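You operate a simulated robot arm through the tools that you are given. There is no shell and no other tool.

You run a simulated robot arm. Do the job below in one go: nothing can be reset, and whatever is moved stays where it is left.

Task
Check the drop of the brown round fuse on the check block.
Fine: stand it in the socket, swing the contact arm over it, press the green button once and wait for the word.

The check looks at the end state, three seconds after you hand in, the way a careful person would. Anything else that was tipped, shoved, dropped, spilled or broken makes it a failure.

Robot
A 7-joint arm with a two-finger parallel gripper, fixed in place. Base frame: the origin is at the foot of the arm, x ahead of it, y to its left, z up. Units: m, degrees, N and s.
With the tool pointing down near the work surface it reaches from about 0.3 to 0.7 m from the base axis. Its first joint turns from -66.0 to 66.0 degrees. Payload 1.57 kg.
The TCP is the grasp point between the finger pads, 0.03 m short of the fingertips. In the tool frame z runs along the fingers and y along their closing line. The gripper opens to 0.11 m. The fingers are 0.024 m wide and 0.012 m thick; the gripper's body (0.048 by 0.112 m) begins 0.078 m behind the TCP.
Orientation is that of the tool frame in the base frame, as a unit quaternion [x, y, z, w]. With the fingers straight down and closing along the base's y, the tool's x points along the base's -x, its y along +y and its z along -z.

Tools
- The arm moves only by the tool nudge_tool. Its argument "series" is a list of rows, each an object (a shift or turn left out is 0, a gripper value left out holds the last) with "linear": the shift along the tool's x, y, z in m, a list of three; "turn": the turn, a rotation vector about the tool's x, y, z in degrees, a list of three; "hand": the gripper command, from -1 (shut) to 1 (fully open), values between in proportion. In form: [{"linear": [dx, dy, dz], "turn": [wx, wy, wz], "hand": hand}, ...]. A call has 1 to 20 rows; each row shifts and turns the commanded pose from where the row before left it, along the tool's axes as they then stand. Each row takes 0.2 s and may step no farther than 0.05 m and 8.6 degrees from the row before; otherwise, or with a gripper value out of range, the whole call is refused. Where a pose cannot be reached the arm comes as near as it can. A force on the tool above 40 N (or 10 N above the force at the start of the call, whichever is more), or a blocked arm, ends the call early, and 0.2 s more pass. The fingers move at their own pace (about 0.108 m/s each) and stop on an object; they squeeze with about 37 N. The grip force told is the motor's: it shows also when the fingers shut on nothing. Time passes only in rows, and 0.2 s behind the last, so rows that do not move let the fingers close. It gives the time, the measured TCP pose, the force on the tool (base axes), the opening and the grip force at its end, in the units of the frame above (readings bear some noise), with the torque about the TCP (base axes, N m) and any sound that the robot's microphone picked up.
- Cameras (640 x 400 px; columns grow to the right, rows downward): "scene" is fixed at [0.1594, -0.3848, 1.4134]; the picture's right is [0.84, -0.54, 0.00], its down [-0.26, -0.41, -0.88] and it looks along [0.47, 0.74, -0.48] (base axes); focal length 344 px, centre (320, 200). "wrist" rides on the gripper at [0.07, 0.016, -0.141] in the tool frame; the picture's right is [-0.23, 0.97, 0.00], its down [-0.85, -0.20, -0.48] and it looks along [-0.47, -0.11, 0.88] (tool axes); focal length 222 px, centre (320, 200). There is no depth. A picture from a camera that has moved, and an enlarged one, comes with that camera's place and axes in the base frame and with its lens.
- camera(camera): a new picture of that camera. The clock stands still meanwhile.
- close_up(camera, box): a new picture of the part [left, top, right, bottom] of that camera's present view, enlarged. The clock stands still meanwhile.
- sign_off(): hands the job in; it is judged then, once.

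Places have to be worked out from the pictures, the camera data and where the tool is seen. Open the gripper and draw the arm clear of the work before you hand the job in, unless the task says otherwise.

The tools are called after ">>>" as a command line: name --argument value ..., lists and objects as JSON in quotes. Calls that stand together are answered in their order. nudge_tool: Moves the arm, as the interface text tells. Its arguments: {"type":"object","properties":{"series":{"type":"array","items":{"type":"object","properties":{"linear":{"type":"array","items":{"type":"number"}},"turn":{"type":"array","items":{"type":"number"}},"hand":{"type":"number"}}}}},"required":["series"]} The other tools are called the same way: camera (camera) takes a picture; close_up (camera, box) takes an enlarged picture of a part of a camera's view; sign_off () hands the job in.

At the start:

```text
t: 0.0
eef_pos: [0.2771, 0.1859, 1.2145]
tcp_rot: [0.0, 1.0, 0.0, 0.0]
contact_force: [-0.3, 0.2, -1.2]
moment: [-0.02, 0.01, 0.02]
gripper_width: 0.11
gripper_force: 0.1
```

scene: 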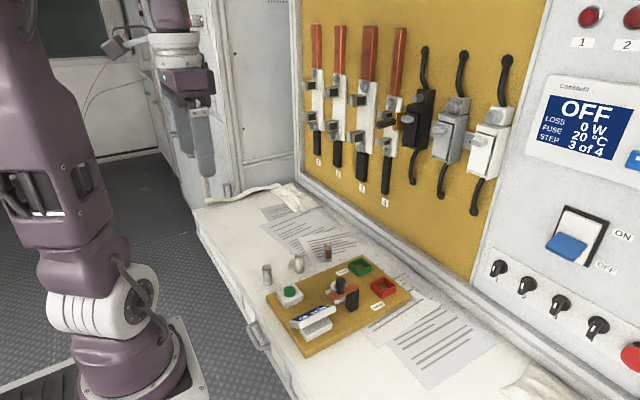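
wrist: 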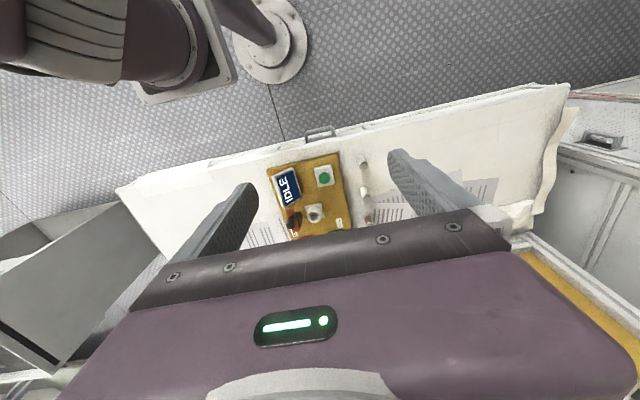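

I start with enlarged pictures of the work area to find the fuses, the socket, the contact arm and the button.

>>> close_up --camera "scene" --box '[240, 220, 440, 360]'

>>> close_up --camera "wrist" --box '[250, 130, 410, 250]'

>>> close_up --camera "scene" --box '[310, 245, 420, 315]'

```text
2.86 times, centred on (340, 290) of scene
camera zoom: at [0.1594, -0.3848, 1.4134], right [0.84, -0.54, 0.0], down [-0.26, -0.41, -0.88], along [0.47, 0.74, -0.48], focal length 982 px, centre (263, -57)
```

zoom: 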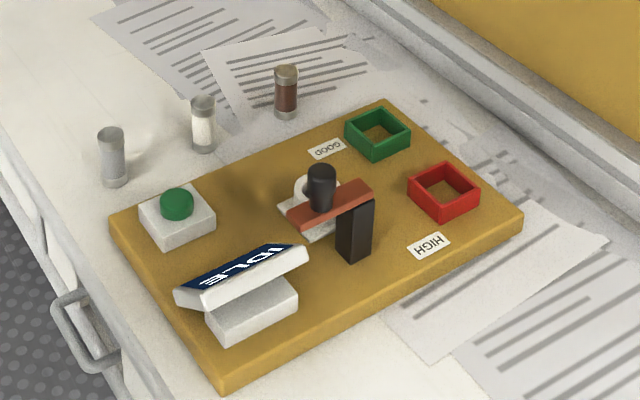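

```text
3.33 times, centred on (330, 190) of wrist
camera zoom: at [0.2072, 0.201, 1.3566], right [0.23, 0.97, 0.0], down [0.85, -0.2, 0.48], along [0.47, -0.11, -0.88], focal length 740 px, centre (287, 233)
```

zoom: 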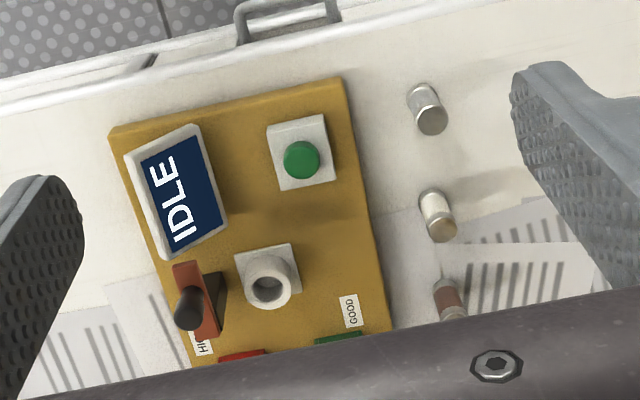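

```text
5.71 times, centred on (365, 280) of scene
camera zoom: at [0.1594, -0.3848, 1.4134], right [0.84, -0.54, 0.0], down [-0.26, -0.41, -0.88], along [0.47, 0.74, -0.48], focal length 1965 px, centre (63, -257)
```

zoom: 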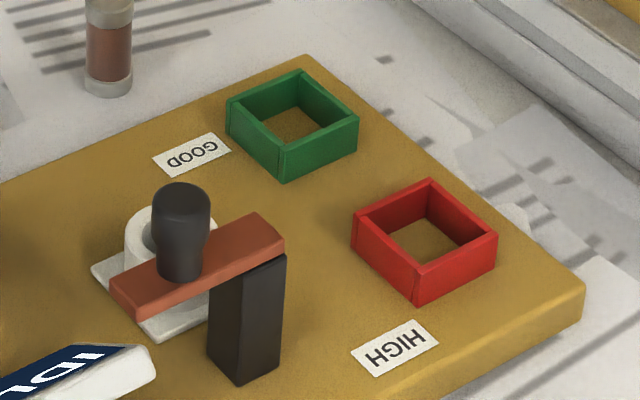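

The button comes out near [0.42, 0.16, 0.84], the brown fuse near [0.59, 0.25] and the socket near [0.53, 0.11]. I lower the hand above the block, well clear of it, to measure these more closely.

>>> nudge_tool --series '[{"linear": [-0.0166, -0.0052, 0.033]}, {"linear": [-0.0166, -0.0052, 0.033]}, {"linear": [-0.0166, -0.0052, 0.033]}, {"linear": [-0.0166, -0.0052, 0.033]}, {"linear": [-0.0166, -0.0052, 0.033]}, {}, {}]'

>>> camera --camera "wrist"

>>> camera --camera "scene"

```text
t: 1.6
eef_pos: [0.3601, 0.1591, 1.0514]
tcp_rot: [0.001, 1.0, 0.001, 0.0]
contact_force: [-0.2, -0.3, -0.7]
moment: [0.04, 0.0, 0.02]
gripper_width: 0.11
gripper_force: 0.1
```

```text
taken
camera wrist: at [0.2899, 0.1753, 1.1927], right [0.23, 0.97, 0.0], down [0.85, -0.2, 0.48], along [0.47, -0.11, -0.88], focal length 222 px, centre (320, 200)
```

wrist: 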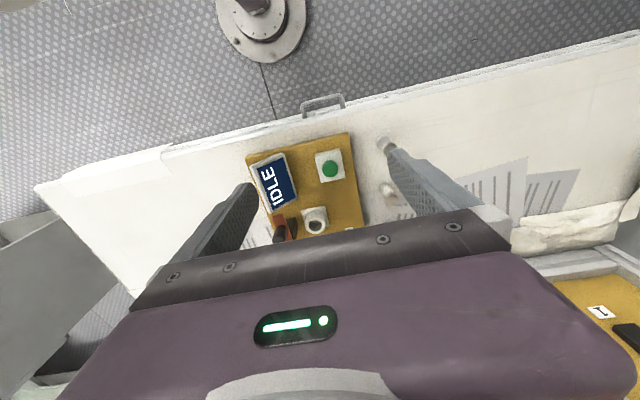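

```text
taken
```

scene: 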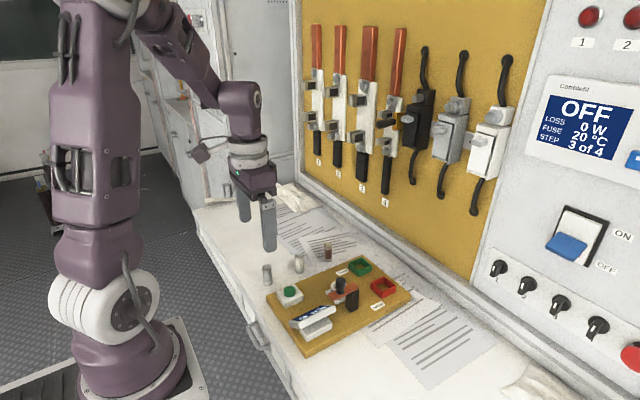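

The hand hides the fuse and socket from this pose, so I move forward and stay high for a clean view of the fuse, socket and contact arm.

>>> nudge_tool --series '[{"linear": [-0.03, 0.005, 0.01]}, {"linear": [-0.03, 0.005, 0.01]}, {"linear": [-0.03, 0.005, 0.01]}, {"linear": [-0.03, 0.005, 0.01]}, {}, {}]'

>>> camera --camera "wrist"

>>> close_up --camera "wrist" --box '[220, 70, 420, 210]'

>>> close_up --camera "scene" --box '[240, 220, 440, 360]'

```text
t: 3.0
eef_pos: [0.4783, 0.1783, 1.0077]
tcp_rot: [0.0, 1.0, -0.001, 0.0]
contact_force: [-0.4, 0.2, -0.5]
moment: [0.01, -0.01, 0.02]
gripper_width: 0.1102
gripper_force: 0.1
```

```text
taken
camera wrist: at [0.4088, 0.1945, 1.1499], right [0.23, 0.97, 0.0], down [0.85, -0.2, 0.48], along [0.47, -0.11, -0.88], focal length 222 px, centre (320, 200)
```

wrist: 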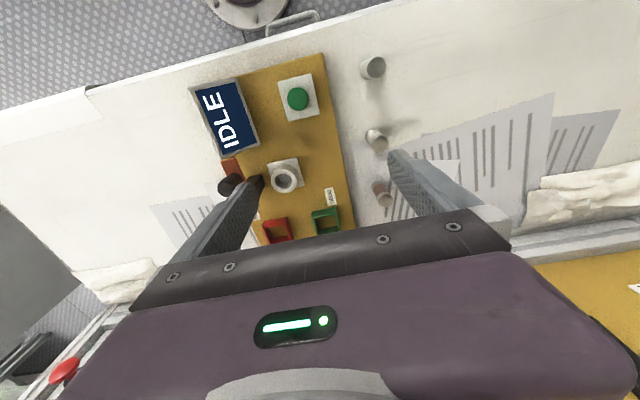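

```text
2.86 times, centred on (320, 140) of wrist
camera zoom: at [0.4088, 0.1945, 1.1499], right [0.23, 0.97, 0.0], down [0.85, -0.2, 0.48], along [0.47, -0.11, -0.88], focal length 635 px, centre (320, 371)
```

zoom: 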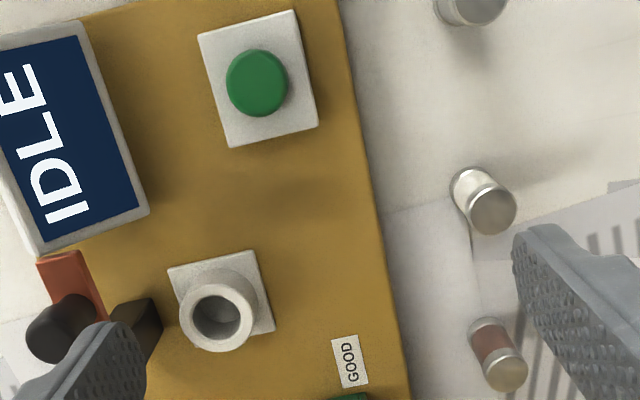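

```text
2.86 times, centred on (340, 290) of scene
camera zoom: at [0.1594, -0.3848, 1.4134], right [0.84, -0.54, 0.0], down [-0.26, -0.41, -0.88], along [0.47, 0.74, -0.48], focal length 982 px, centre (263, -57)
```

zoom: 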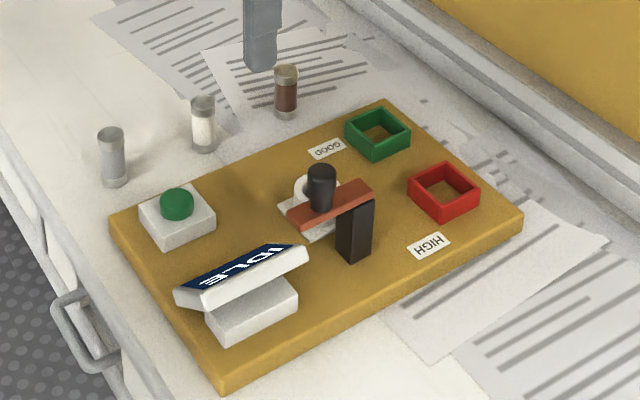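

Rough fixes: brown fuse top near [0.598, 0.256, 0.847], socket mouth near [0.5255, 0.111, 0.843], contact arm post near [0.529, 0.056]. I shift right to see the contact arm without a finger in front of it.

>>> nudge_tool --series '[{"linear": [0.0, -0.03, 0.0]}, {"linear": [0.0, -0.03, 0.0]}, {"linear": [0.0, -0.03, 0.0]}, {"linear": [0.0, -0.03, 0.0]}, {}, {}]'

>>> camera --camera "wrist"

>>> close_up --camera "wrist" --box '[240, 80, 440, 220]'

>>> close_up --camera "scene" --box '[315, 265, 375, 307]'

```text
t: 4.4
eef_pos: [0.4792, 0.0599, 1.0112]
tcp_rot: [0.0, 1.0, 0.0, 0.0]
contact_force: [-0.7, 0.6, 0.0]
moment: [-0.02, -0.01, -0.02]
gripper_width: 0.11
gripper_force: 0.0
```

```text
taken
camera wrist: at [0.4092, 0.0756, 1.1522], right [0.23, 0.97, 0.0], down [0.85, -0.2, 0.48], along [0.47, -0.11, -0.88], focal length 222 px, centre (320, 200)
```

wrist: 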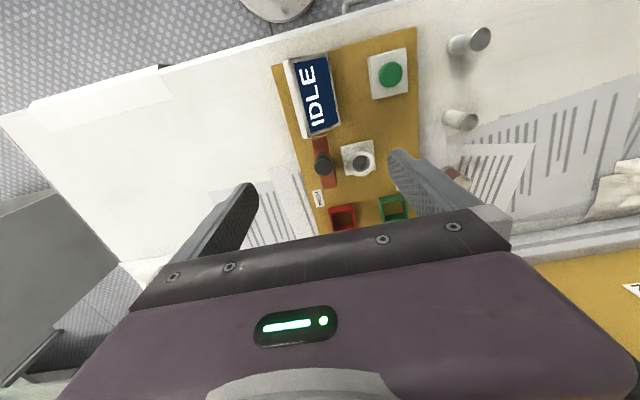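

```text
2.86 times, centred on (340, 150) of wrist
camera zoom: at [0.4092, 0.0756, 1.1522], right [0.23, 0.97, 0.0], down [0.85, -0.2, 0.48], along [0.47, -0.11, -0.88], focal length 635 px, centre (263, 343)
```

zoom: 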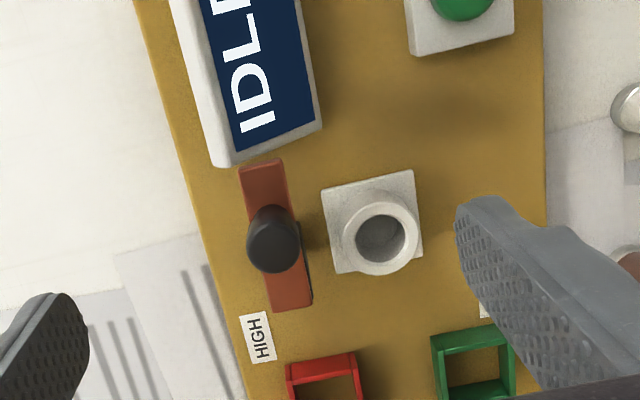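

```text
9.52 times, centred on (345, 286) of scene
camera zoom: at [0.1594, -0.3848, 1.4134], right [0.84, -0.54, 0.0], down [-0.26, -0.41, -0.88], along [0.47, 0.74, -0.48], focal length 3275 px, centre (82, -619)
```

zoom: 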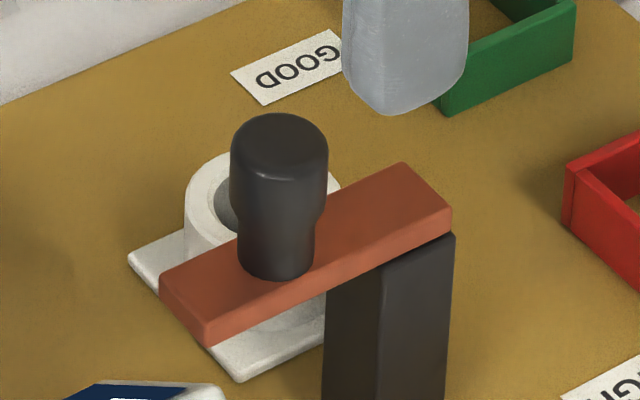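

The contact bar runs from its post at about [0.53, 0.06] toward -x at z ≈ 0.88, and its knob is near [0.497, 0.059] with the top at 0.91. Next I go above the brown fuse and turn the hand 90° so it closes along x, away from the bar and the board edge. I also narrow the opening.

>>> nudge_tool --series '[{"linear": [-0.0236, 0.0392, 0.0], "hand": 0.1}, {"linear": [-0.0236, 0.0392, 0.0]}, {"linear": [-0.0236, 0.0392, 0.0]}, {"linear": [-0.0236, 0.0392, 0.0]}, {"linear": [-0.0236, 0.0392, 0.0]}, {"turn": [0, 0, 8.182]}, {"turn": [0, 0, 8.182]}, {"turn": [0, 0, 8.182]}, {"turn": [0, 0, 8.182]}, {"turn": [0, 0, 8.182]}, {"turn": [0, 0, 8.182]}, {"turn": [0, 0, 8.182]}, {"turn": [0, 0, 8.182]}, {"turn": [0, 0, 8.182]}, {"turn": [0, 0, 8.182]}, {"turn": [0, 0, 8.18]}, {}, {}]'

>>> camera --camera "wrist"

>>> camera --camera "scene"

>>> close_up --camera "wrist" --box '[220, 80, 420, 220]'

```text
t: 8.2
eef_pos: [0.5976, 0.2548, 1.0103]
tcp_rot: [0.707, 0.708, 0.0, 0.0]
contact_force: [-0.3, 0.1, -0.2]
moment: [0.01, -0.01, 0.01]
gripper_width: 0.0606
gripper_force: 0.1
```

```text
taken
camera wrist: at [0.6142, 0.3244, 1.1521], right [0.97, -0.23, 0.0], down [-0.2, -0.85, 0.48], along [-0.11, -0.47, -0.88], focal length 222 px, centre (320, 200)
```

wrist: 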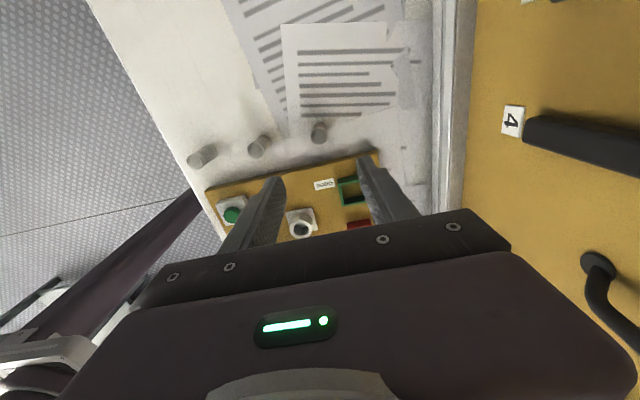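

```text
taken
```

scene: 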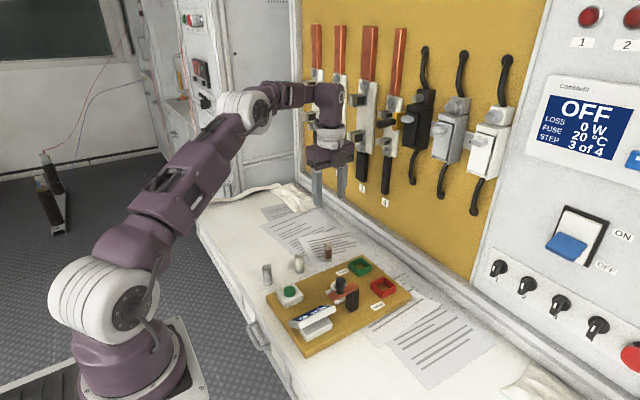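

```text
2.86 times, centred on (320, 150) of wrist
camera zoom: at [0.6142, 0.3244, 1.1521], right [0.97, -0.23, 0.0], down [-0.2, -0.85, 0.48], along [-0.11, -0.47, -0.88], focal length 635 px, centre (320, 343)
```

zoom: 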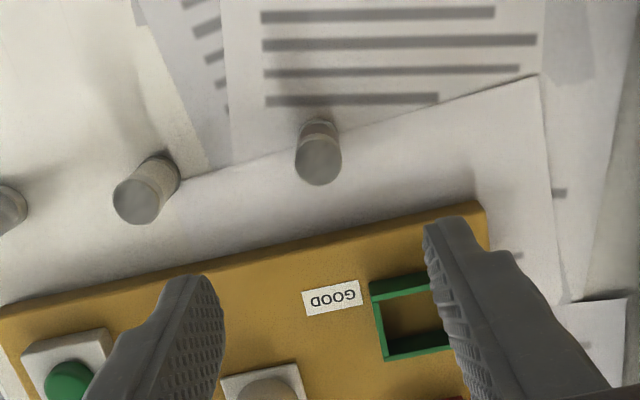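

The fuse is in line along x and about 2 mm further along +y than the tool. I shift for that, come down to just above it and check again.

>>> nudge_tool --series '[{"linear": [0.002, 0.0, 0.0365]}, {"linear": [0.0, 0.0, 0.0365]}, {"linear": [0.0, 0.0, 0.0365]}, {}, {}]'

>>> close_up --camera "wrist" --box '[220, 80, 420, 220]'

>>> close_up --camera "scene" --box '[280, 200, 380, 270]'

```text
t: 9.4
eef_pos: [0.599, 0.2569, 0.9031]
tcp_rot: [0.707, 0.707, 0.0, 0.0]
contact_force: [0.3, 0.0, -0.5]
moment: [0.0, -0.01, -0.04]
gripper_width: 0.0604
gripper_force: 0.0
```

```text
2.86 times, centred on (320, 150) of wrist
camera zoom: at [0.6146, 0.3262, 1.0444], right [0.97, -0.23, 0.0], down [-0.2, -0.86, 0.48], along [-0.11, -0.47, -0.88], focal length 635 px, centre (320, 343)
```

zoom: 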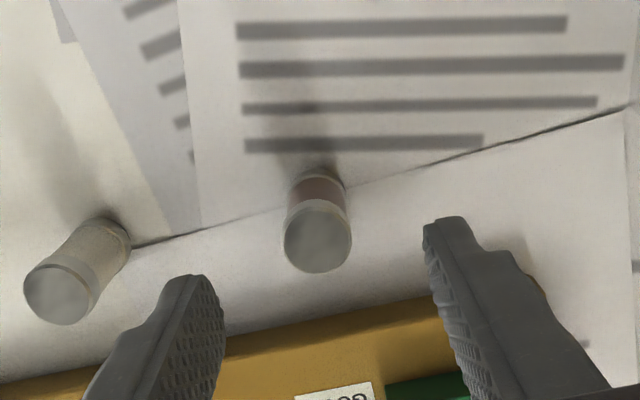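

```text
5.71 times, centred on (330, 235) of scene
camera zoom: at [0.1594, -0.3848, 1.4134], right [0.84, -0.54, 0.0], down [-0.26, -0.41, -0.88], along [0.47, 0.74, -0.48], focal length 1965 px, centre (263, 0)
```

zoom: 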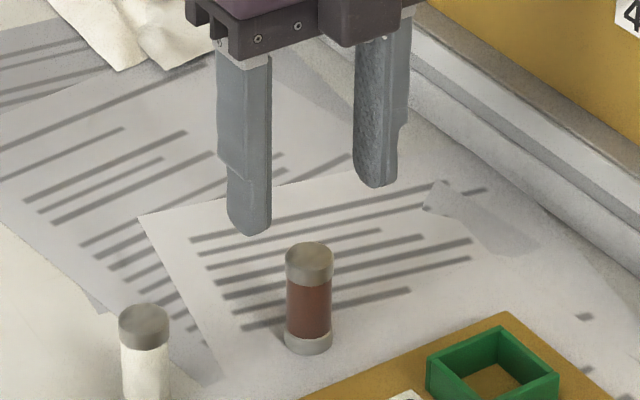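

The fuse sits between the fingers. I come down to put the tips around its upper half, just above board height, and close.

>>> nudge_tool --series '[{"linear": [0.002, 0.0, 0.0235]}, {"linear": [0.0, 0.0, 0.0235]}, {}, {}]'

>>> close_up --camera "wrist" --box '[220, 80, 420, 220]'

>>> close_up --camera "scene" --box '[280, 200, 380, 270]'

```text
t: 10.4
eef_pos: [0.5983, 0.2592, 0.8544]
tcp_rot: [0.707, 0.707, 0.0, 0.0]
contact_force: [-0.5, 0.5, -0.4]
moment: [0.03, -0.01, 0.01]
gripper_width: 0.0603
gripper_force: 0.1
```

```text
2.86 times, centred on (320, 150) of wrist
camera zoom: at [0.6155, 0.328, 0.9962], right [0.97, -0.23, 0.0], down [-0.2, -0.86, 0.48], along [-0.11, -0.47, -0.88], focal length 635 px, centre (320, 343)
```

zoom: 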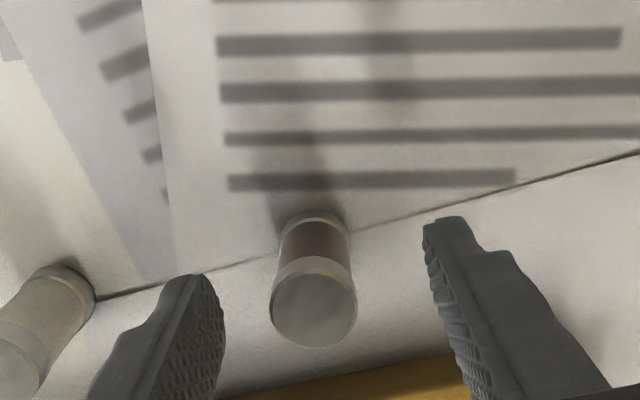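

```text
5.71 times, centred on (330, 235) of scene
camera zoom: at [0.1594, -0.3848, 1.4134], right [0.84, -0.54, 0.0], down [-0.26, -0.41, -0.88], along [0.47, 0.74, -0.48], focal length 1965 px, centre (263, 0)
```

zoom: 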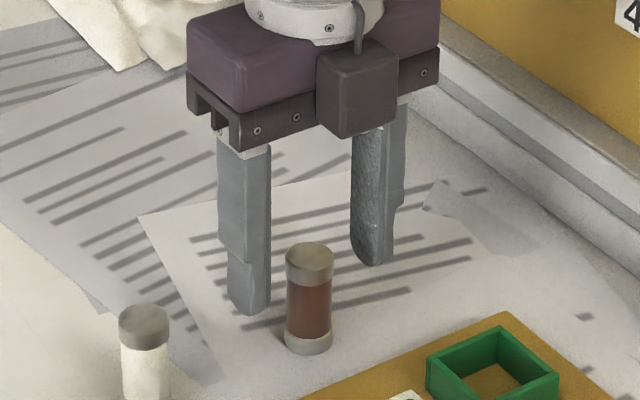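

The fuse is within about 2 mm of the grasp centre, so I close on it.

>>> nudge_tool --series '[{"hand": -1}, {}, {}, {}]'

>>> close_up --camera "wrist" --box '[220, 80, 420, 220]'

```text
t: 11.4
eef_pos: [0.5998, 0.2592, 0.8548]
tcp_rot: [0.707, 0.707, 0.0, 0.0]
contact_force: [0.0, 0.6, 0.6]
moment: [0.0, 0.01, 0.02]
gripper_width: 0.0223
gripper_force: 35.5
```

```text
2.86 times, centred on (320, 150) of wrist
camera zoom: at [0.6155, 0.328, 0.9964], right [0.97, -0.23, 0.0], down [-0.2, -0.86, 0.48], along [-0.11, -0.47, -0.88], focal length 635 px, centre (320, 343)
```

zoom: 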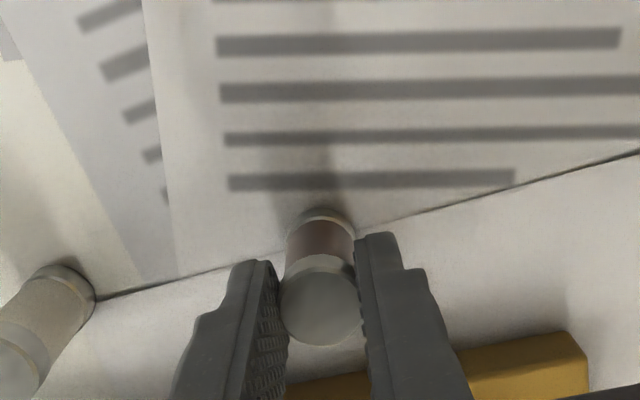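

It is held at 22 mm width. I lift it and carry it above the socket, keeping its foot clear of everything.

>>> nudge_tool --series '[{"linear": [0, 0, -0.02]}, {"linear": [0, 0, -0.0435]}, {"linear": [0, 0, -0.0435]}, {}, {"linear": [-0.0377, -0.0168, 0]}, {"linear": [-0.0377, -0.0168, 0]}, {"linear": [-0.0377, -0.0168, 0]}, {"linear": [-0.0378, -0.0167, 0]}, {}, {}]'

>>> close_up --camera "wrist" --box '[220, 80, 420, 220]'

>>> close_up --camera "scene" --box '[290, 240, 390, 310]'

```text
t: 13.6
eef_pos: [0.5284, 0.1077, 0.9616]
tcp_rot: [0.707, 0.707, 0.0, 0.0]
contact_force: [0.1, 0.0, -0.3]
moment: [0.0, -0.01, 0.0]
gripper_width: 0.0221
gripper_force: 35.4
```

```text
2.86 times, centred on (320, 150) of wrist
camera zoom: at [0.5447, 0.1775, 1.1026], right [0.97, -0.23, 0.0], down [-0.2, -0.86, 0.48], along [-0.11, -0.47, -0.88], focal length 635 px, centre (320, 343)
```

zoom: 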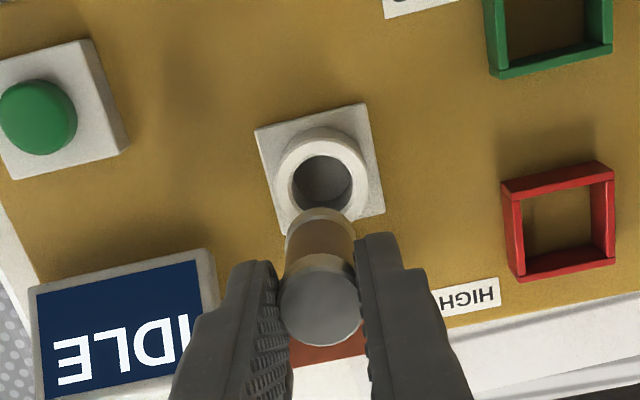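

```text
5.71 times, centred on (340, 275) of scene
camera zoom: at [0.1594, -0.3848, 1.4134], right [0.84, -0.54, 0.0], down [-0.26, -0.41, -0.88], along [0.47, 0.74, -0.48], focal length 1965 px, centre (206, -229)
```

zoom: 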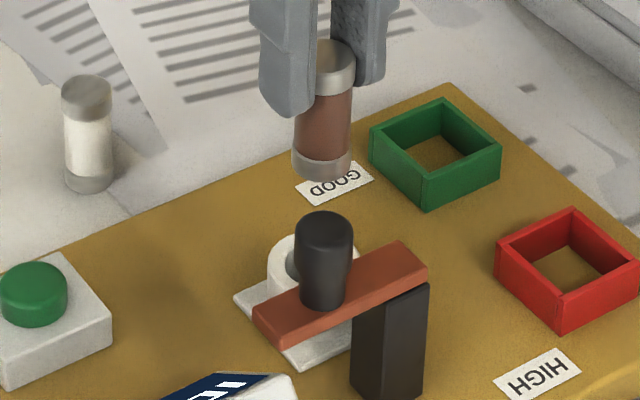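

The hole is in view just beyond the fuse foot. I estimate the hole at 24–25 mm wide and the fuse at 22 mm, so I come down partway and recheck the alignment before inserting.

>>> nudge_tool --series '[{"linear": [0.001, 0.0, 0.015]}, {"linear": [0, 0, 0.01]}, {}, {}]'

>>> close_up --camera "wrist" --box '[260, 110, 380, 194]'

>>> close_up --camera "scene" --box '[310, 250, 370, 292]'

```text
t: 14.6
eef_pos: [0.5294, 0.1093, 0.9353]
tcp_rot: [0.707, 0.707, 0.0, -0.001]
contact_force: [-0.5, -0.8, -0.3]
moment: [-0.02, 0.0, 0.0]
gripper_width: 0.0223
gripper_force: 35.2
```

```text
4.76 times, centred on (320, 152) of wrist
camera zoom: at [0.5457, 0.1792, 1.0769], right [0.97, -0.23, 0.0], down [-0.2, -0.86, 0.48], along [-0.11, -0.47, -0.88], focal length 1058 px, centre (320, 429)
```

zoom: 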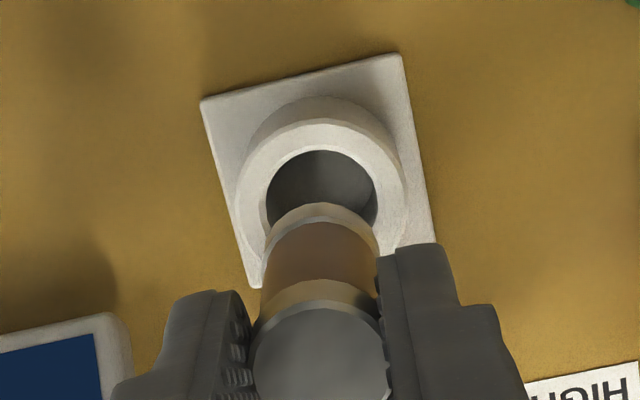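

```text
9.52 times, centred on (340, 271) of scene
camera zoom: at [0.1594, -0.3848, 1.4134], right [0.84, -0.54, 0.0], down [-0.26, -0.41, -0.88], along [0.47, 0.74, -0.48], focal length 3275 px, centre (130, -476)
```

zoom: 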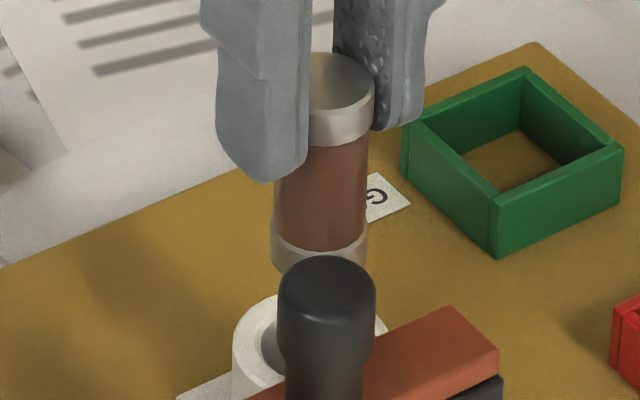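

By my estimate the foot is within about 1 mm of the hole axis. I descend further so the foot is just above the mouth, then look again.

>>> nudge_tool --series '[{"linear": [-0.0005, -0.0005, 0.01]}, {"linear": [0, 0, 0.01]}, {}, {}]'

>>> close_up --camera "wrist" --box '[260, 110, 380, 194]'

>>> close_up --camera "scene" --box '[310, 250, 370, 292]'

```text
t: 15.6
eef_pos: [0.5299, 0.1077, 0.9149]
tcp_rot: [0.707, 0.707, 0.0, 0.0]
contact_force: [-0.3, 0.2, -0.7]
moment: [0.01, 0.01, -0.03]
gripper_width: 0.0223
gripper_force: 34.6
```

```text
4.76 times, centred on (320, 152) of wrist
camera zoom: at [0.5464, 0.1778, 1.0568], right [0.97, -0.23, 0.0], down [-0.2, -0.86, 0.48], along [-0.11, -0.47, -0.88], focal length 1058 px, centre (320, 429)
```

zoom: 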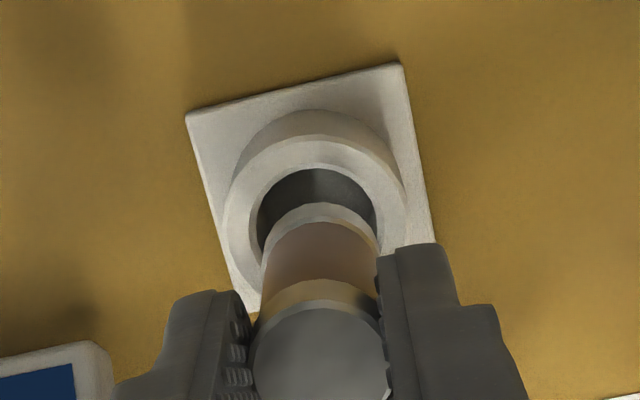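

```text
9.52 times, centred on (340, 271) of scene
camera zoom: at [0.1594, -0.3848, 1.4134], right [0.84, -0.54, 0.0], down [-0.26, -0.41, -0.88], along [0.47, 0.74, -0.48], focal length 3275 px, centre (130, -476)
```

zoom: 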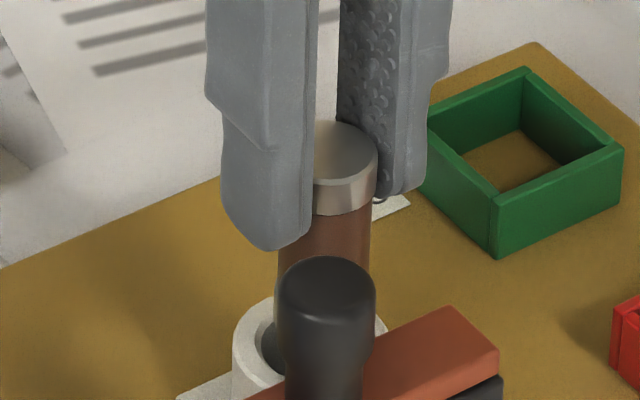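

Wrist and scene views both put the hole about 1 mm toward -x from the foot. I correct by that and lower gently to the mouth.

>>> nudge_tool --series '[{"linear": [0.0003, -0.001, 0.0]}, {"linear": [0, 0, 0.005]}, {"linear": [0, 0, 0.005]}, {"linear": [0, 0, 0.003]}, {}]'

>>> close_up --camera "wrist" --box '[260, 110, 380, 194]'

```text
t: 16.8
eef_pos: [0.5295, 0.1098, 0.9028]
tcp_rot: [0.706, 0.708, 0.001, 0.0]
contact_force: [1.7, 11.0, -0.9]
moment: [0.67, -0.1, 0.01]
gripper_width: 0.0223
gripper_force: 34.9
```

```text
4.76 times, centred on (320, 152) of wrist
camera zoom: at [0.5458, 0.179, 1.0438], right [0.97, -0.23, 0.0], down [-0.2, -0.86, 0.48], along [-0.11, -0.46, -0.88], focal length 1058 px, centre (320, 429)
```

zoom: 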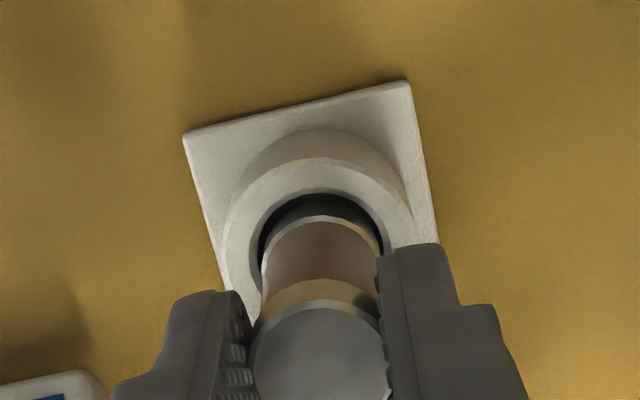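

A side force of +11 N in y acts about 6 cm below the TCP, with almost no vertical load. So the foot has entered the mouth and is pressing on its -y wall, and I ease the tool toward +y.

>>> nudge_tool --series '[{"linear": [0.001, 0, 0]}, {}]'

>>> close_up --camera "scene" --box '[310, 250, 370, 292]'

```text
t: 17.4
eef_pos: [0.53, 0.1084, 0.9018]
tcp_rot: [0.707, 0.707, 0.0, 0.0]
contact_force: [0.1, 9.0, -0.8]
moment: [0.54, -0.06, -0.02]
gripper_width: 0.0223
gripper_force: 35.0
```

```text
9.52 times, centred on (340, 271) of scene
camera zoom: at [0.1594, -0.3845, 1.4135], right [0.84, -0.54, 0.0], down [-0.26, -0.41, -0.88], along [0.47, 0.74, -0.48], focal length 3275 px, centre (130, -476)
```

zoom: 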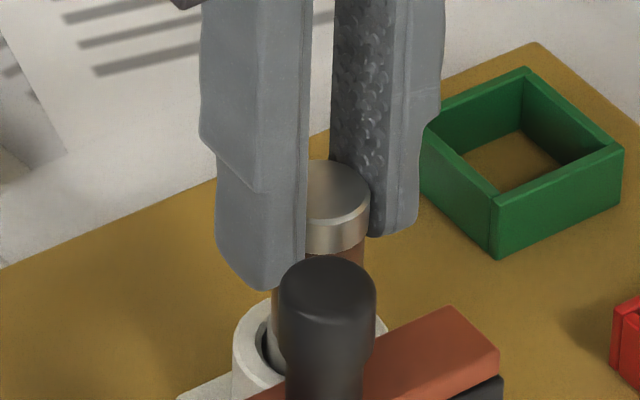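

Only part of the side load is gone, so I keep easing toward +y in small steps.

>>> nudge_tool --series '[{"linear": [0.001, 0, 0]}, {}]'

>>> close_up --camera "wrist" --box '[260, 110, 380, 194]'

```text
t: 18.0
eef_pos: [0.5295, 0.1095, 0.9024]
tcp_rot: [0.707, 0.707, 0.0, 0.001]
contact_force: [0.3, 2.6, 0.3]
moment: [0.14, 0.07, 0.02]
gripper_width: 0.0223
gripper_force: 35.2
```

```text
4.76 times, centred on (320, 152) of wrist
camera zoom: at [0.5458, 0.1795, 1.0436], right [0.97, -0.23, 0.0], down [-0.2, -0.85, 0.48], along [-0.11, -0.47, -0.88], focal length 1058 px, centre (320, 429)
```

zoom: 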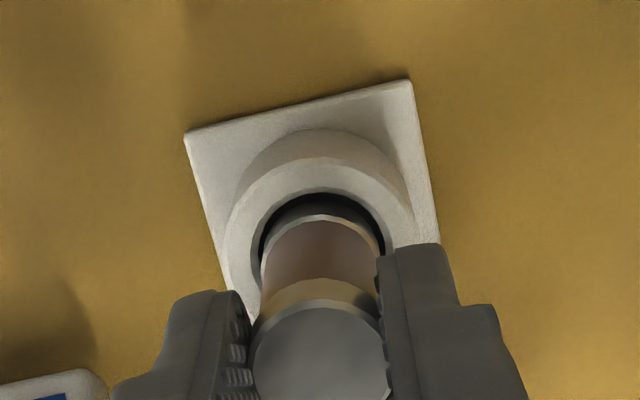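

Down to 2.6 N. I ease another half millimetre and go deeper in small steps.

>>> nudge_tool --series '[{"linear": [0.0006, 0, 0]}, {"linear": [0, 0, 0.002]}, {"linear": [0, 0, 0.002]}, {}]'

```text
t: 19.0
eef_pos: [0.5303, 0.1111, 0.8969]
tcp_rot: [0.707, 0.707, 0.0, -0.001]
contact_force: [-0.4, -0.2, -0.5]
moment: [0.03, 0.0, 0.01]
gripper_width: 0.0224
gripper_force: 34.7
```

Now the fuse moves freely. I continue down 2 mm at a time and watch the load.

>>> nudge_tool --series '[{"linear": [0, 0, 0.002]}, {"linear": [0, 0, 0.002]}, {"linear": [0, 0, 0.002]}, {}]'

>>> close_up --camera "scene" --box '[310, 250, 370, 292]'

```text
t: 20.0
eef_pos: [0.5299, 0.1129, 0.8936]
tcp_rot: [0.708, 0.706, 0.0, 0.0]
contact_force: [0.3, -0.3, -1.0]
moment: [-0.01, 0.02, 0.0]
gripper_width: 0.0223
gripper_force: 34.7
```

```text
9.52 times, centred on (340, 271) of scene
camera zoom: at [0.1594, -0.3848, 1.4134], right [0.84, -0.54, 0.0], down [-0.26, -0.41, -0.88], along [0.47, 0.74, -0.48], focal length 3275 px, centre (130, -476)
```

zoom: 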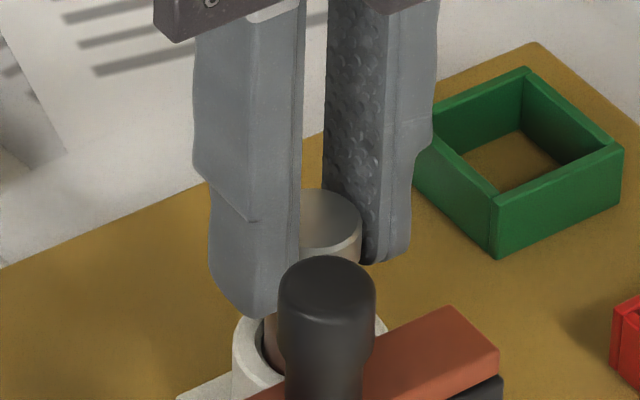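

Still free. I go on down until the seat pushes back.

>>> nudge_tool --series '[{"linear": [0, 0, 0.0015]}, {"linear": [0, 0, 0.0015]}, {"linear": [0, 0, 0.0015]}, {}]'

```text
t: 21.0
eef_pos: [0.5296, 0.1119, 0.8883]
tcp_rot: [0.707, 0.707, 0.001, -0.001]
contact_force: [-0.1, 0.4, -1.1]
moment: [0.04, 0.02, -0.02]
gripper_width: 0.0225
gripper_force: 34.6
```

No contact yet and the tips are still about 1.5 cm above the ring, so I go on.

>>> nudge_tool --series '[{"linear": [0, 0, 0.0015]}, {"linear": [0, 0, 0.0015]}, {"linear": [0, 0, 0.0015]}, {}]'

>>> close_up --camera "scene" --box '[310, 250, 370, 292]'

>>> close_up --camera "wrist" --box '[260, 110, 380, 194]'

```text
t: 22.0
eef_pos: [0.5294, 0.1116, 0.8833]
tcp_rot: [0.707, 0.707, 0.0, -0.001]
contact_force: [0.3, 0.5, -0.9]
moment: [-0.01, 0.01, -0.01]
gripper_width: 0.0224
gripper_force: 34.7
```

```text
9.52 times, centred on (340, 271) of scene
camera zoom: at [0.1594, -0.3848, 1.4134], right [0.84, -0.54, 0.0], down [-0.26, -0.41, -0.88], along [0.47, 0.74, -0.48], focal length 3275 px, centre (130, -476)
```

zoom: 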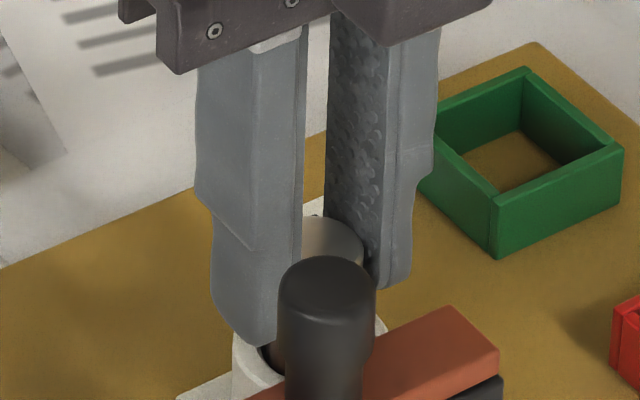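

```text
4.76 times, centred on (320, 152) of wrist
camera zoom: at [0.5458, 0.1806, 1.0253], right [0.97, -0.23, 0.0], down [-0.2, -0.85, 0.48], along [-0.11, -0.47, -0.88], focal length 1058 px, centre (320, 429)
```

zoom: 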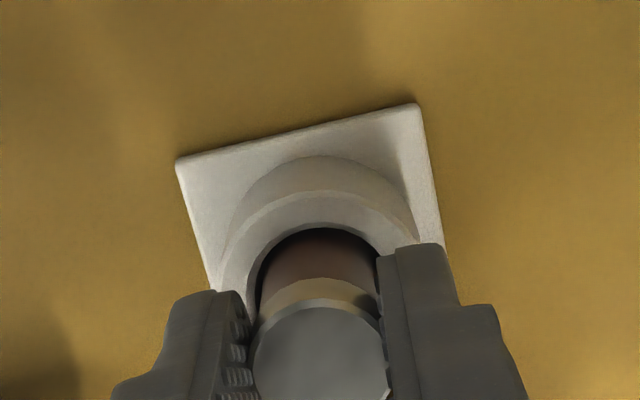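

The fuse is well inside and unloaded. I keep descending in small steps.

>>> nudge_tool --series '[{"linear": [0, 0, 0.0012]}, {"linear": [0, 0, 0.0012]}, {"linear": [0, 0, 0.0012]}, {}]'

```text
t: 23.0
eef_pos: [0.5304, 0.1117, 0.8804]
tcp_rot: [0.707, 0.707, 0.001, 0.001]
contact_force: [1.7, 1.9, 19.6]
moment: [-0.08, 0.03, -0.04]
gripper_width: 0.0224
gripper_force: 34.4
```

The push-back is 19.6 N, straight up, so I take the fuse as seated. I take off part of the load and open the fingers just enough to let go.

>>> nudge_tool --series '[{"linear": [0, 0, -0.0006]}, {"hand": -0.2}, {}, {}]'

>>> close_up --camera "wrist" --box '[260, 110, 380, 194]'

>>> close_up --camera "scene" --box '[310, 250, 370, 292]'

```text
t: 24.0
eef_pos: [0.5295, 0.1109, 0.8808]
tcp_rot: [0.707, 0.707, 0.0, 0.0]
contact_force: [0.8, 0.8, -0.7]
moment: [0.02, 0.01, -0.03]
gripper_width: 0.0441
gripper_force: 0.1
```

```text
4.76 times, centred on (320, 152) of wrist
camera zoom: at [0.5451, 0.1805, 1.0224], right [0.97, -0.23, 0.0], down [-0.2, -0.86, 0.48], along [-0.11, -0.47, -0.88], focal length 1058 px, centre (320, 429)
```

zoom: 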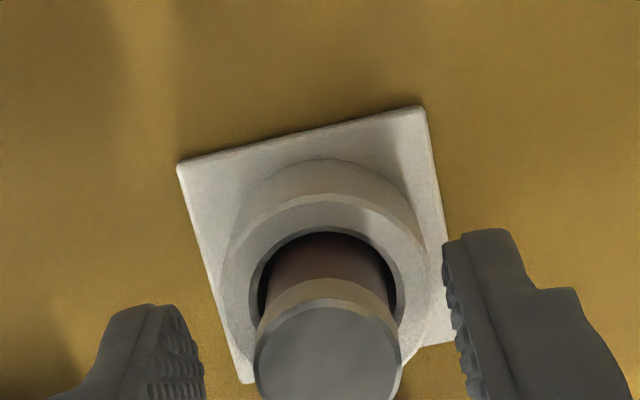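

```text
9.52 times, centred on (340, 271) of scene
camera zoom: at [0.1594, -0.3848, 1.4134], right [0.84, -0.54, 0.0], down [-0.26, -0.41, -0.88], along [0.47, 0.74, -0.48], focal length 3275 px, centre (130, -476)
```

zoom: 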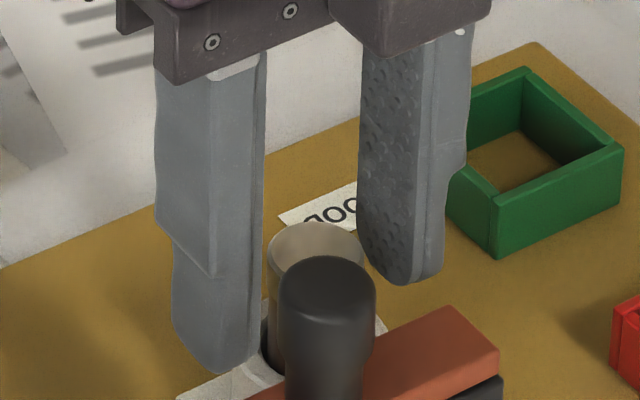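

The fuse stands in the socket with no load on the hand. I rise straight up, turn the hand back and go above the knob of the contact arm.

>>> nudge_tool --series '[{"linear": [0, 0, -0.01]}, {"linear": [0, 0, -0.03]}, {"linear": [0, 0, -0.03]}, {"linear": [0, 0, -0.03]}, {"turn": [0, 0, -8.182]}, {"turn": [0, 0, -8.182]}, {"turn": [0, 0, -8.182]}, {"turn": [0, 0, -8.182]}, {"turn": [0, 0, -8.182]}, {"turn": [0, 0, -8.182]}, {"turn": [0, 0, -8.182]}, {"turn": [0, 0, -8.182]}, {"turn": [0, 0, -8.182]}, {"turn": [0, 0, -8.182]}, {"turn": [0, 0, -8.18]}, {}, {}]'

>>> close_up --camera "wrist" --box '[220, 80, 420, 220]'

>>> close_up --camera "scene" --box '[310, 260, 370, 302]'

```text
t: 27.6
eef_pos: [0.5292, 0.1115, 0.9802]
tcp_rot: [0.001, 1.0, 0.0, 0.0]
contact_force: [0.2, -0.2, -0.4]
moment: [-0.02, -0.03, -0.03]
gripper_width: 0.044
gripper_force: 0.0
```

```text
2.86 times, centred on (320, 150) of wrist
camera zoom: at [0.4598, 0.1275, 1.1223], right [0.23, 0.97, 0.0], down [0.86, -0.2, 0.48], along [0.47, -0.11, -0.88], focal length 635 px, centre (320, 343)
```

zoom: 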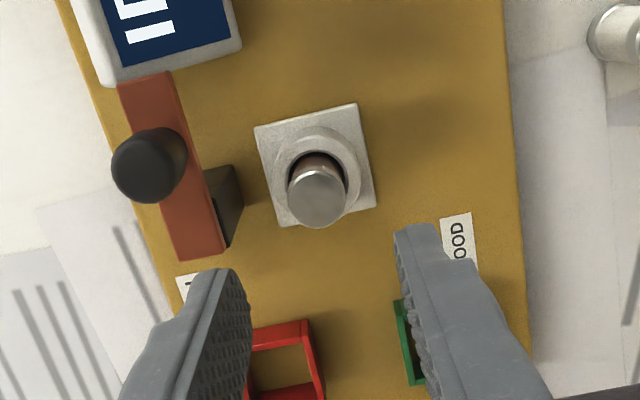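

```text
9.52 times, centred on (340, 281) of scene
camera zoom: at [0.1594, -0.3848, 1.4134], right [0.84, -0.54, 0.0], down [-0.26, -0.41, -0.88], along [0.47, 0.74, -0.48], focal length 3275 px, centre (130, -571)
```

zoom: 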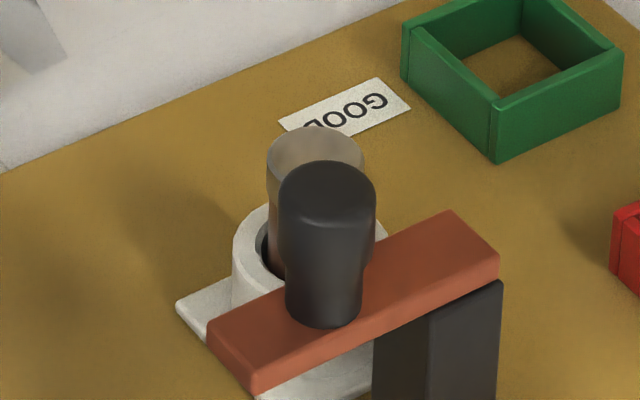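

The fuse top is at about z 0.868, the pivot near [0.530, 0.061], and the knob near [0.495, 0.060] with its top at about 0.908. I move above the knob with the fingers straddling it in y and check the line-up.

>>> nudge_tool --series '[{"linear": [0.0173, -0.026, 0.0]}, {"linear": [0.0172, -0.0259, 0.0]}, {"linear": [0, 0, 0.015]}, {"linear": [0, 0, 0.015]}, {}, {}]'

>>> close_up --camera "wrist" --box '[220, 80, 420, 220]'

>>> close_up --camera "scene" --box '[310, 250, 370, 292]'

```text
t: 29.0
eef_pos: [0.4938, 0.0586, 0.9507]
tcp_rot: [0.0, 1.0, 0.0, 0.001]
contact_force: [0.5, 0.2, 0.3]
moment: [0.04, -0.02, -0.01]
gripper_width: 0.0439
gripper_force: 0.1
```

```text
2.86 times, centred on (320, 150) of wrist
camera zoom: at [0.425, 0.0743, 1.0922], right [0.23, 0.97, 0.0], down [0.86, -0.2, 0.48], along [0.47, -0.11, -0.88], focal length 635 px, centre (320, 343)
```

zoom: 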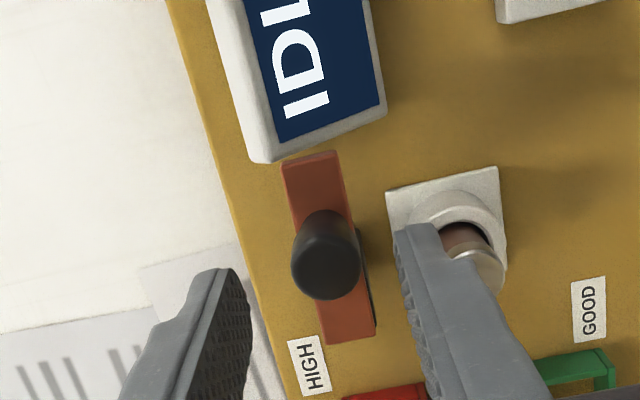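

```text
9.52 times, centred on (340, 271) of scene
camera zoom: at [0.1594, -0.3848, 1.4134], right [0.84, -0.54, 0.0], down [-0.26, -0.41, -0.88], along [0.47, 0.74, -0.48], focal length 3275 px, centre (130, -476)
```

zoom: 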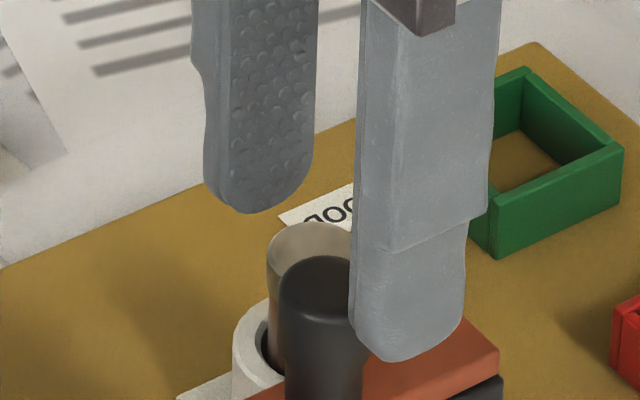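

The knob is centred between the fingers to within about 1 mm. I come down until the tips are just above the bar, then narrow the fingers to a loose cage around the knob.

>>> nudge_tool --series '[{"linear": [-0.0005, 0.0007, 0.019]}, {"linear": [0, 0, 0.019]}, {}, {"hand": -0.5}, {}, {}]'

>>> close_up --camera "wrist" --box '[220, 80, 420, 220]'

>>> close_up --camera "scene" --box '[310, 250, 370, 292]'

```text
t: 30.4
eef_pos: [0.496, 0.0597, 0.9128]
tcp_rot: [0.0, 1.0, -0.001, 0.001]
contact_force: [0.2, 0.2, -0.1]
moment: [-0.01, -0.02, -0.01]
gripper_width: 0.0273
gripper_force: 0.1
```

```text
2.86 times, centred on (320, 150) of wrist
camera zoom: at [0.4258, 0.0756, 1.0536], right [0.23, 0.97, 0.0], down [0.85, -0.2, 0.48], along [0.47, -0.11, -0.88], focal length 635 px, centre (320, 343)
```

zoom: 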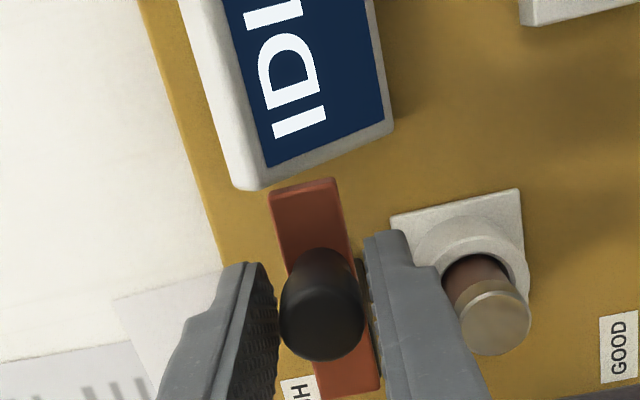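

```text
9.52 times, centred on (340, 271) of scene
camera zoom: at [0.1594, -0.3848, 1.4134], right [0.84, -0.54, 0.0], down [-0.26, -0.41, -0.88], along [0.47, 0.74, -0.48], focal length 3275 px, centre (130, -476)
```

zoom: 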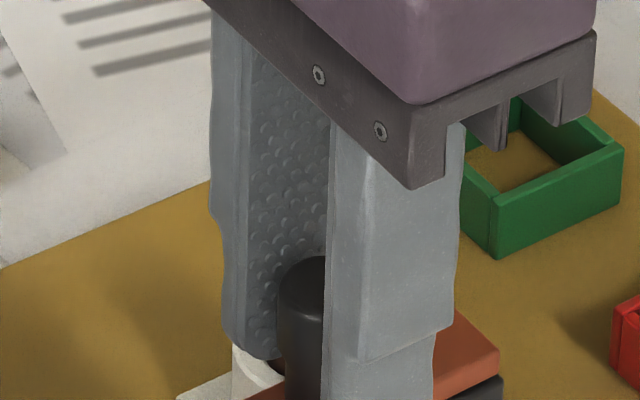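

The knob is caged with clearance on both sides. I swing the first 41° along the arc about the pivot and turn the hand with it.

>>> nudge_tool --series '[{"linear": [-0.00035, 0.00485, 0]}, {"turn": [0, 0, 8.182]}, {"linear": [-0.00035, 0.00485, 0]}, {"turn": [0, 0, 8.182]}, {"linear": [-0.00035, 0.00485, 0]}, {"turn": [0, 0, 8.182]}, {"linear": [-0.00035, 0.00485, 0]}, {"turn": [0, 0, 8.182]}, {"linear": [-0.00035, 0.00485, 0]}, {"turn": [0, 0, 8.182]}, {}]'

>>> close_up --camera "wrist" --box '[220, 80, 420, 220]'

>>> close_up --camera "scene" --box '[300, 245, 380, 301]'

```text
t: 32.8
eef_pos: [0.5034, 0.0827, 0.9129]
tcp_rot: [0.35, 0.937, 0.0, 0.0]
contact_force: [-0.1, -0.1, -0.1]
moment: [-0.02, -0.02, -0.02]
gripper_width: 0.0274
gripper_force: 0.1
```

```text
2.86 times, centred on (320, 150) of wrist
camera zoom: at [0.4616, 0.1408, 1.0541], right [0.81, 0.59, 0.0], down [0.51, -0.71, 0.48], along [0.28, -0.39, -0.88], focal length 635 px, centre (320, 343)
```

zoom: 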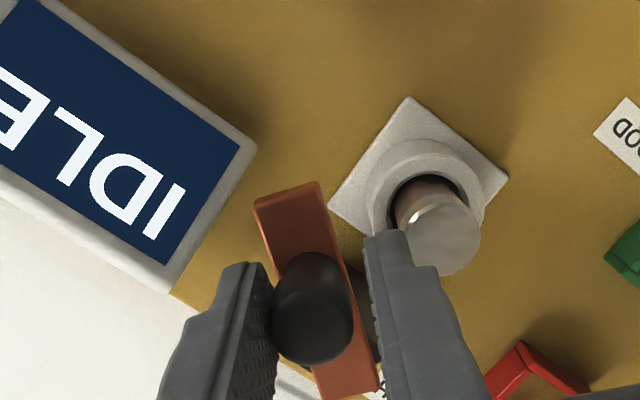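

```text
7.14 times, centred on (340, 273) of scene
camera zoom: at [0.1594, -0.3847, 1.4134], right [0.84, -0.54, 0.0], down [-0.26, -0.41, -0.88], along [0.47, 0.74, -0.48], focal length 2456 px, centre (177, -321)
```

zoom: 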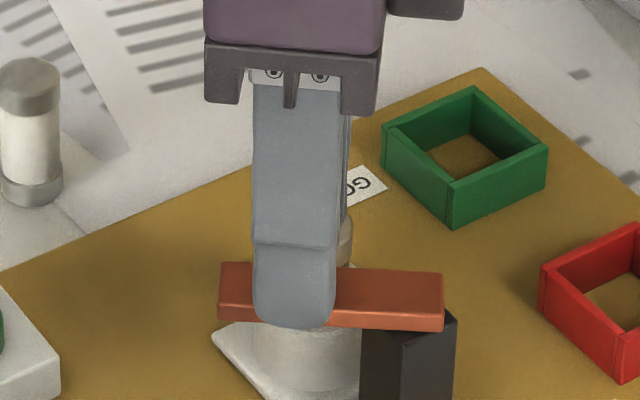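

The bar follows with no measurable load. I raise the tips 3 mm for extra clearance over the fuse and swing on to about 74°.

>>> nudge_tool --series '[{"linear": [0, 0, -0.003]}, {"linear": [-0.00035, 0.00485, 0]}, {"turn": [0, 0, 8.182]}, {"linear": [-0.00035, 0.00485, 0]}, {"turn": [0, 0, 8.182]}, {"linear": [-0.00035, 0.00485, 0]}, {"turn": [0, 0, 8.182]}, {"linear": [-0.00035, 0.00485, 0]}, {"turn": [0, 0, 8.182]}, {}]'

>>> close_up --camera "wrist" --box '[220, 80, 420, 220]'

>>> close_up --camera "scene" --box '[300, 245, 380, 301]'

```text
t: 35.0
eef_pos: [0.5209, 0.0921, 0.916]
tcp_rot: [0.599, 0.801, 0.0, 0.001]
contact_force: [-0.4, -0.1, -1.0]
moment: [0.03, 0.02, 0.0]
gripper_width: 0.0275
gripper_force: 0.0
```

```text
2.86 times, centred on (320, 150) of wrist
camera zoom: at [0.5157, 0.1644, 1.0567], right [1.0, 0.05, 0.0], down [0.05, -0.88, 0.48], along [0.03, -0.48, -0.88], focal length 635 px, centre (320, 343)
```

zoom: 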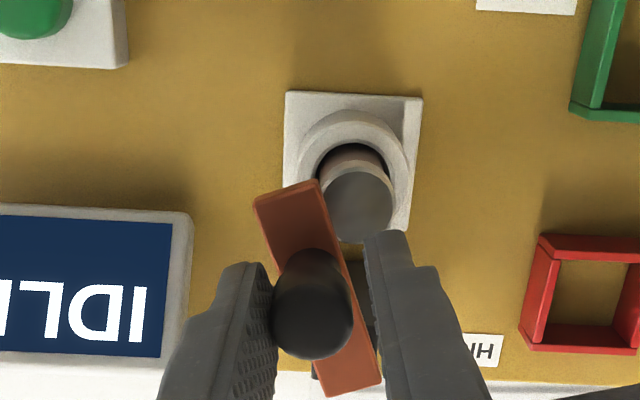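

```text
7.14 times, centred on (340, 273) of scene
camera zoom: at [0.1594, -0.3848, 1.4134], right [0.84, -0.54, 0.0], down [-0.26, -0.41, -0.88], along [0.47, 0.74, -0.48], focal length 2456 px, centre (177, -321)
```

zoom: 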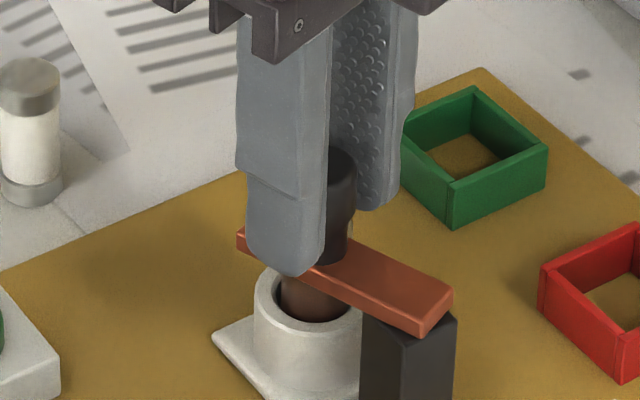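

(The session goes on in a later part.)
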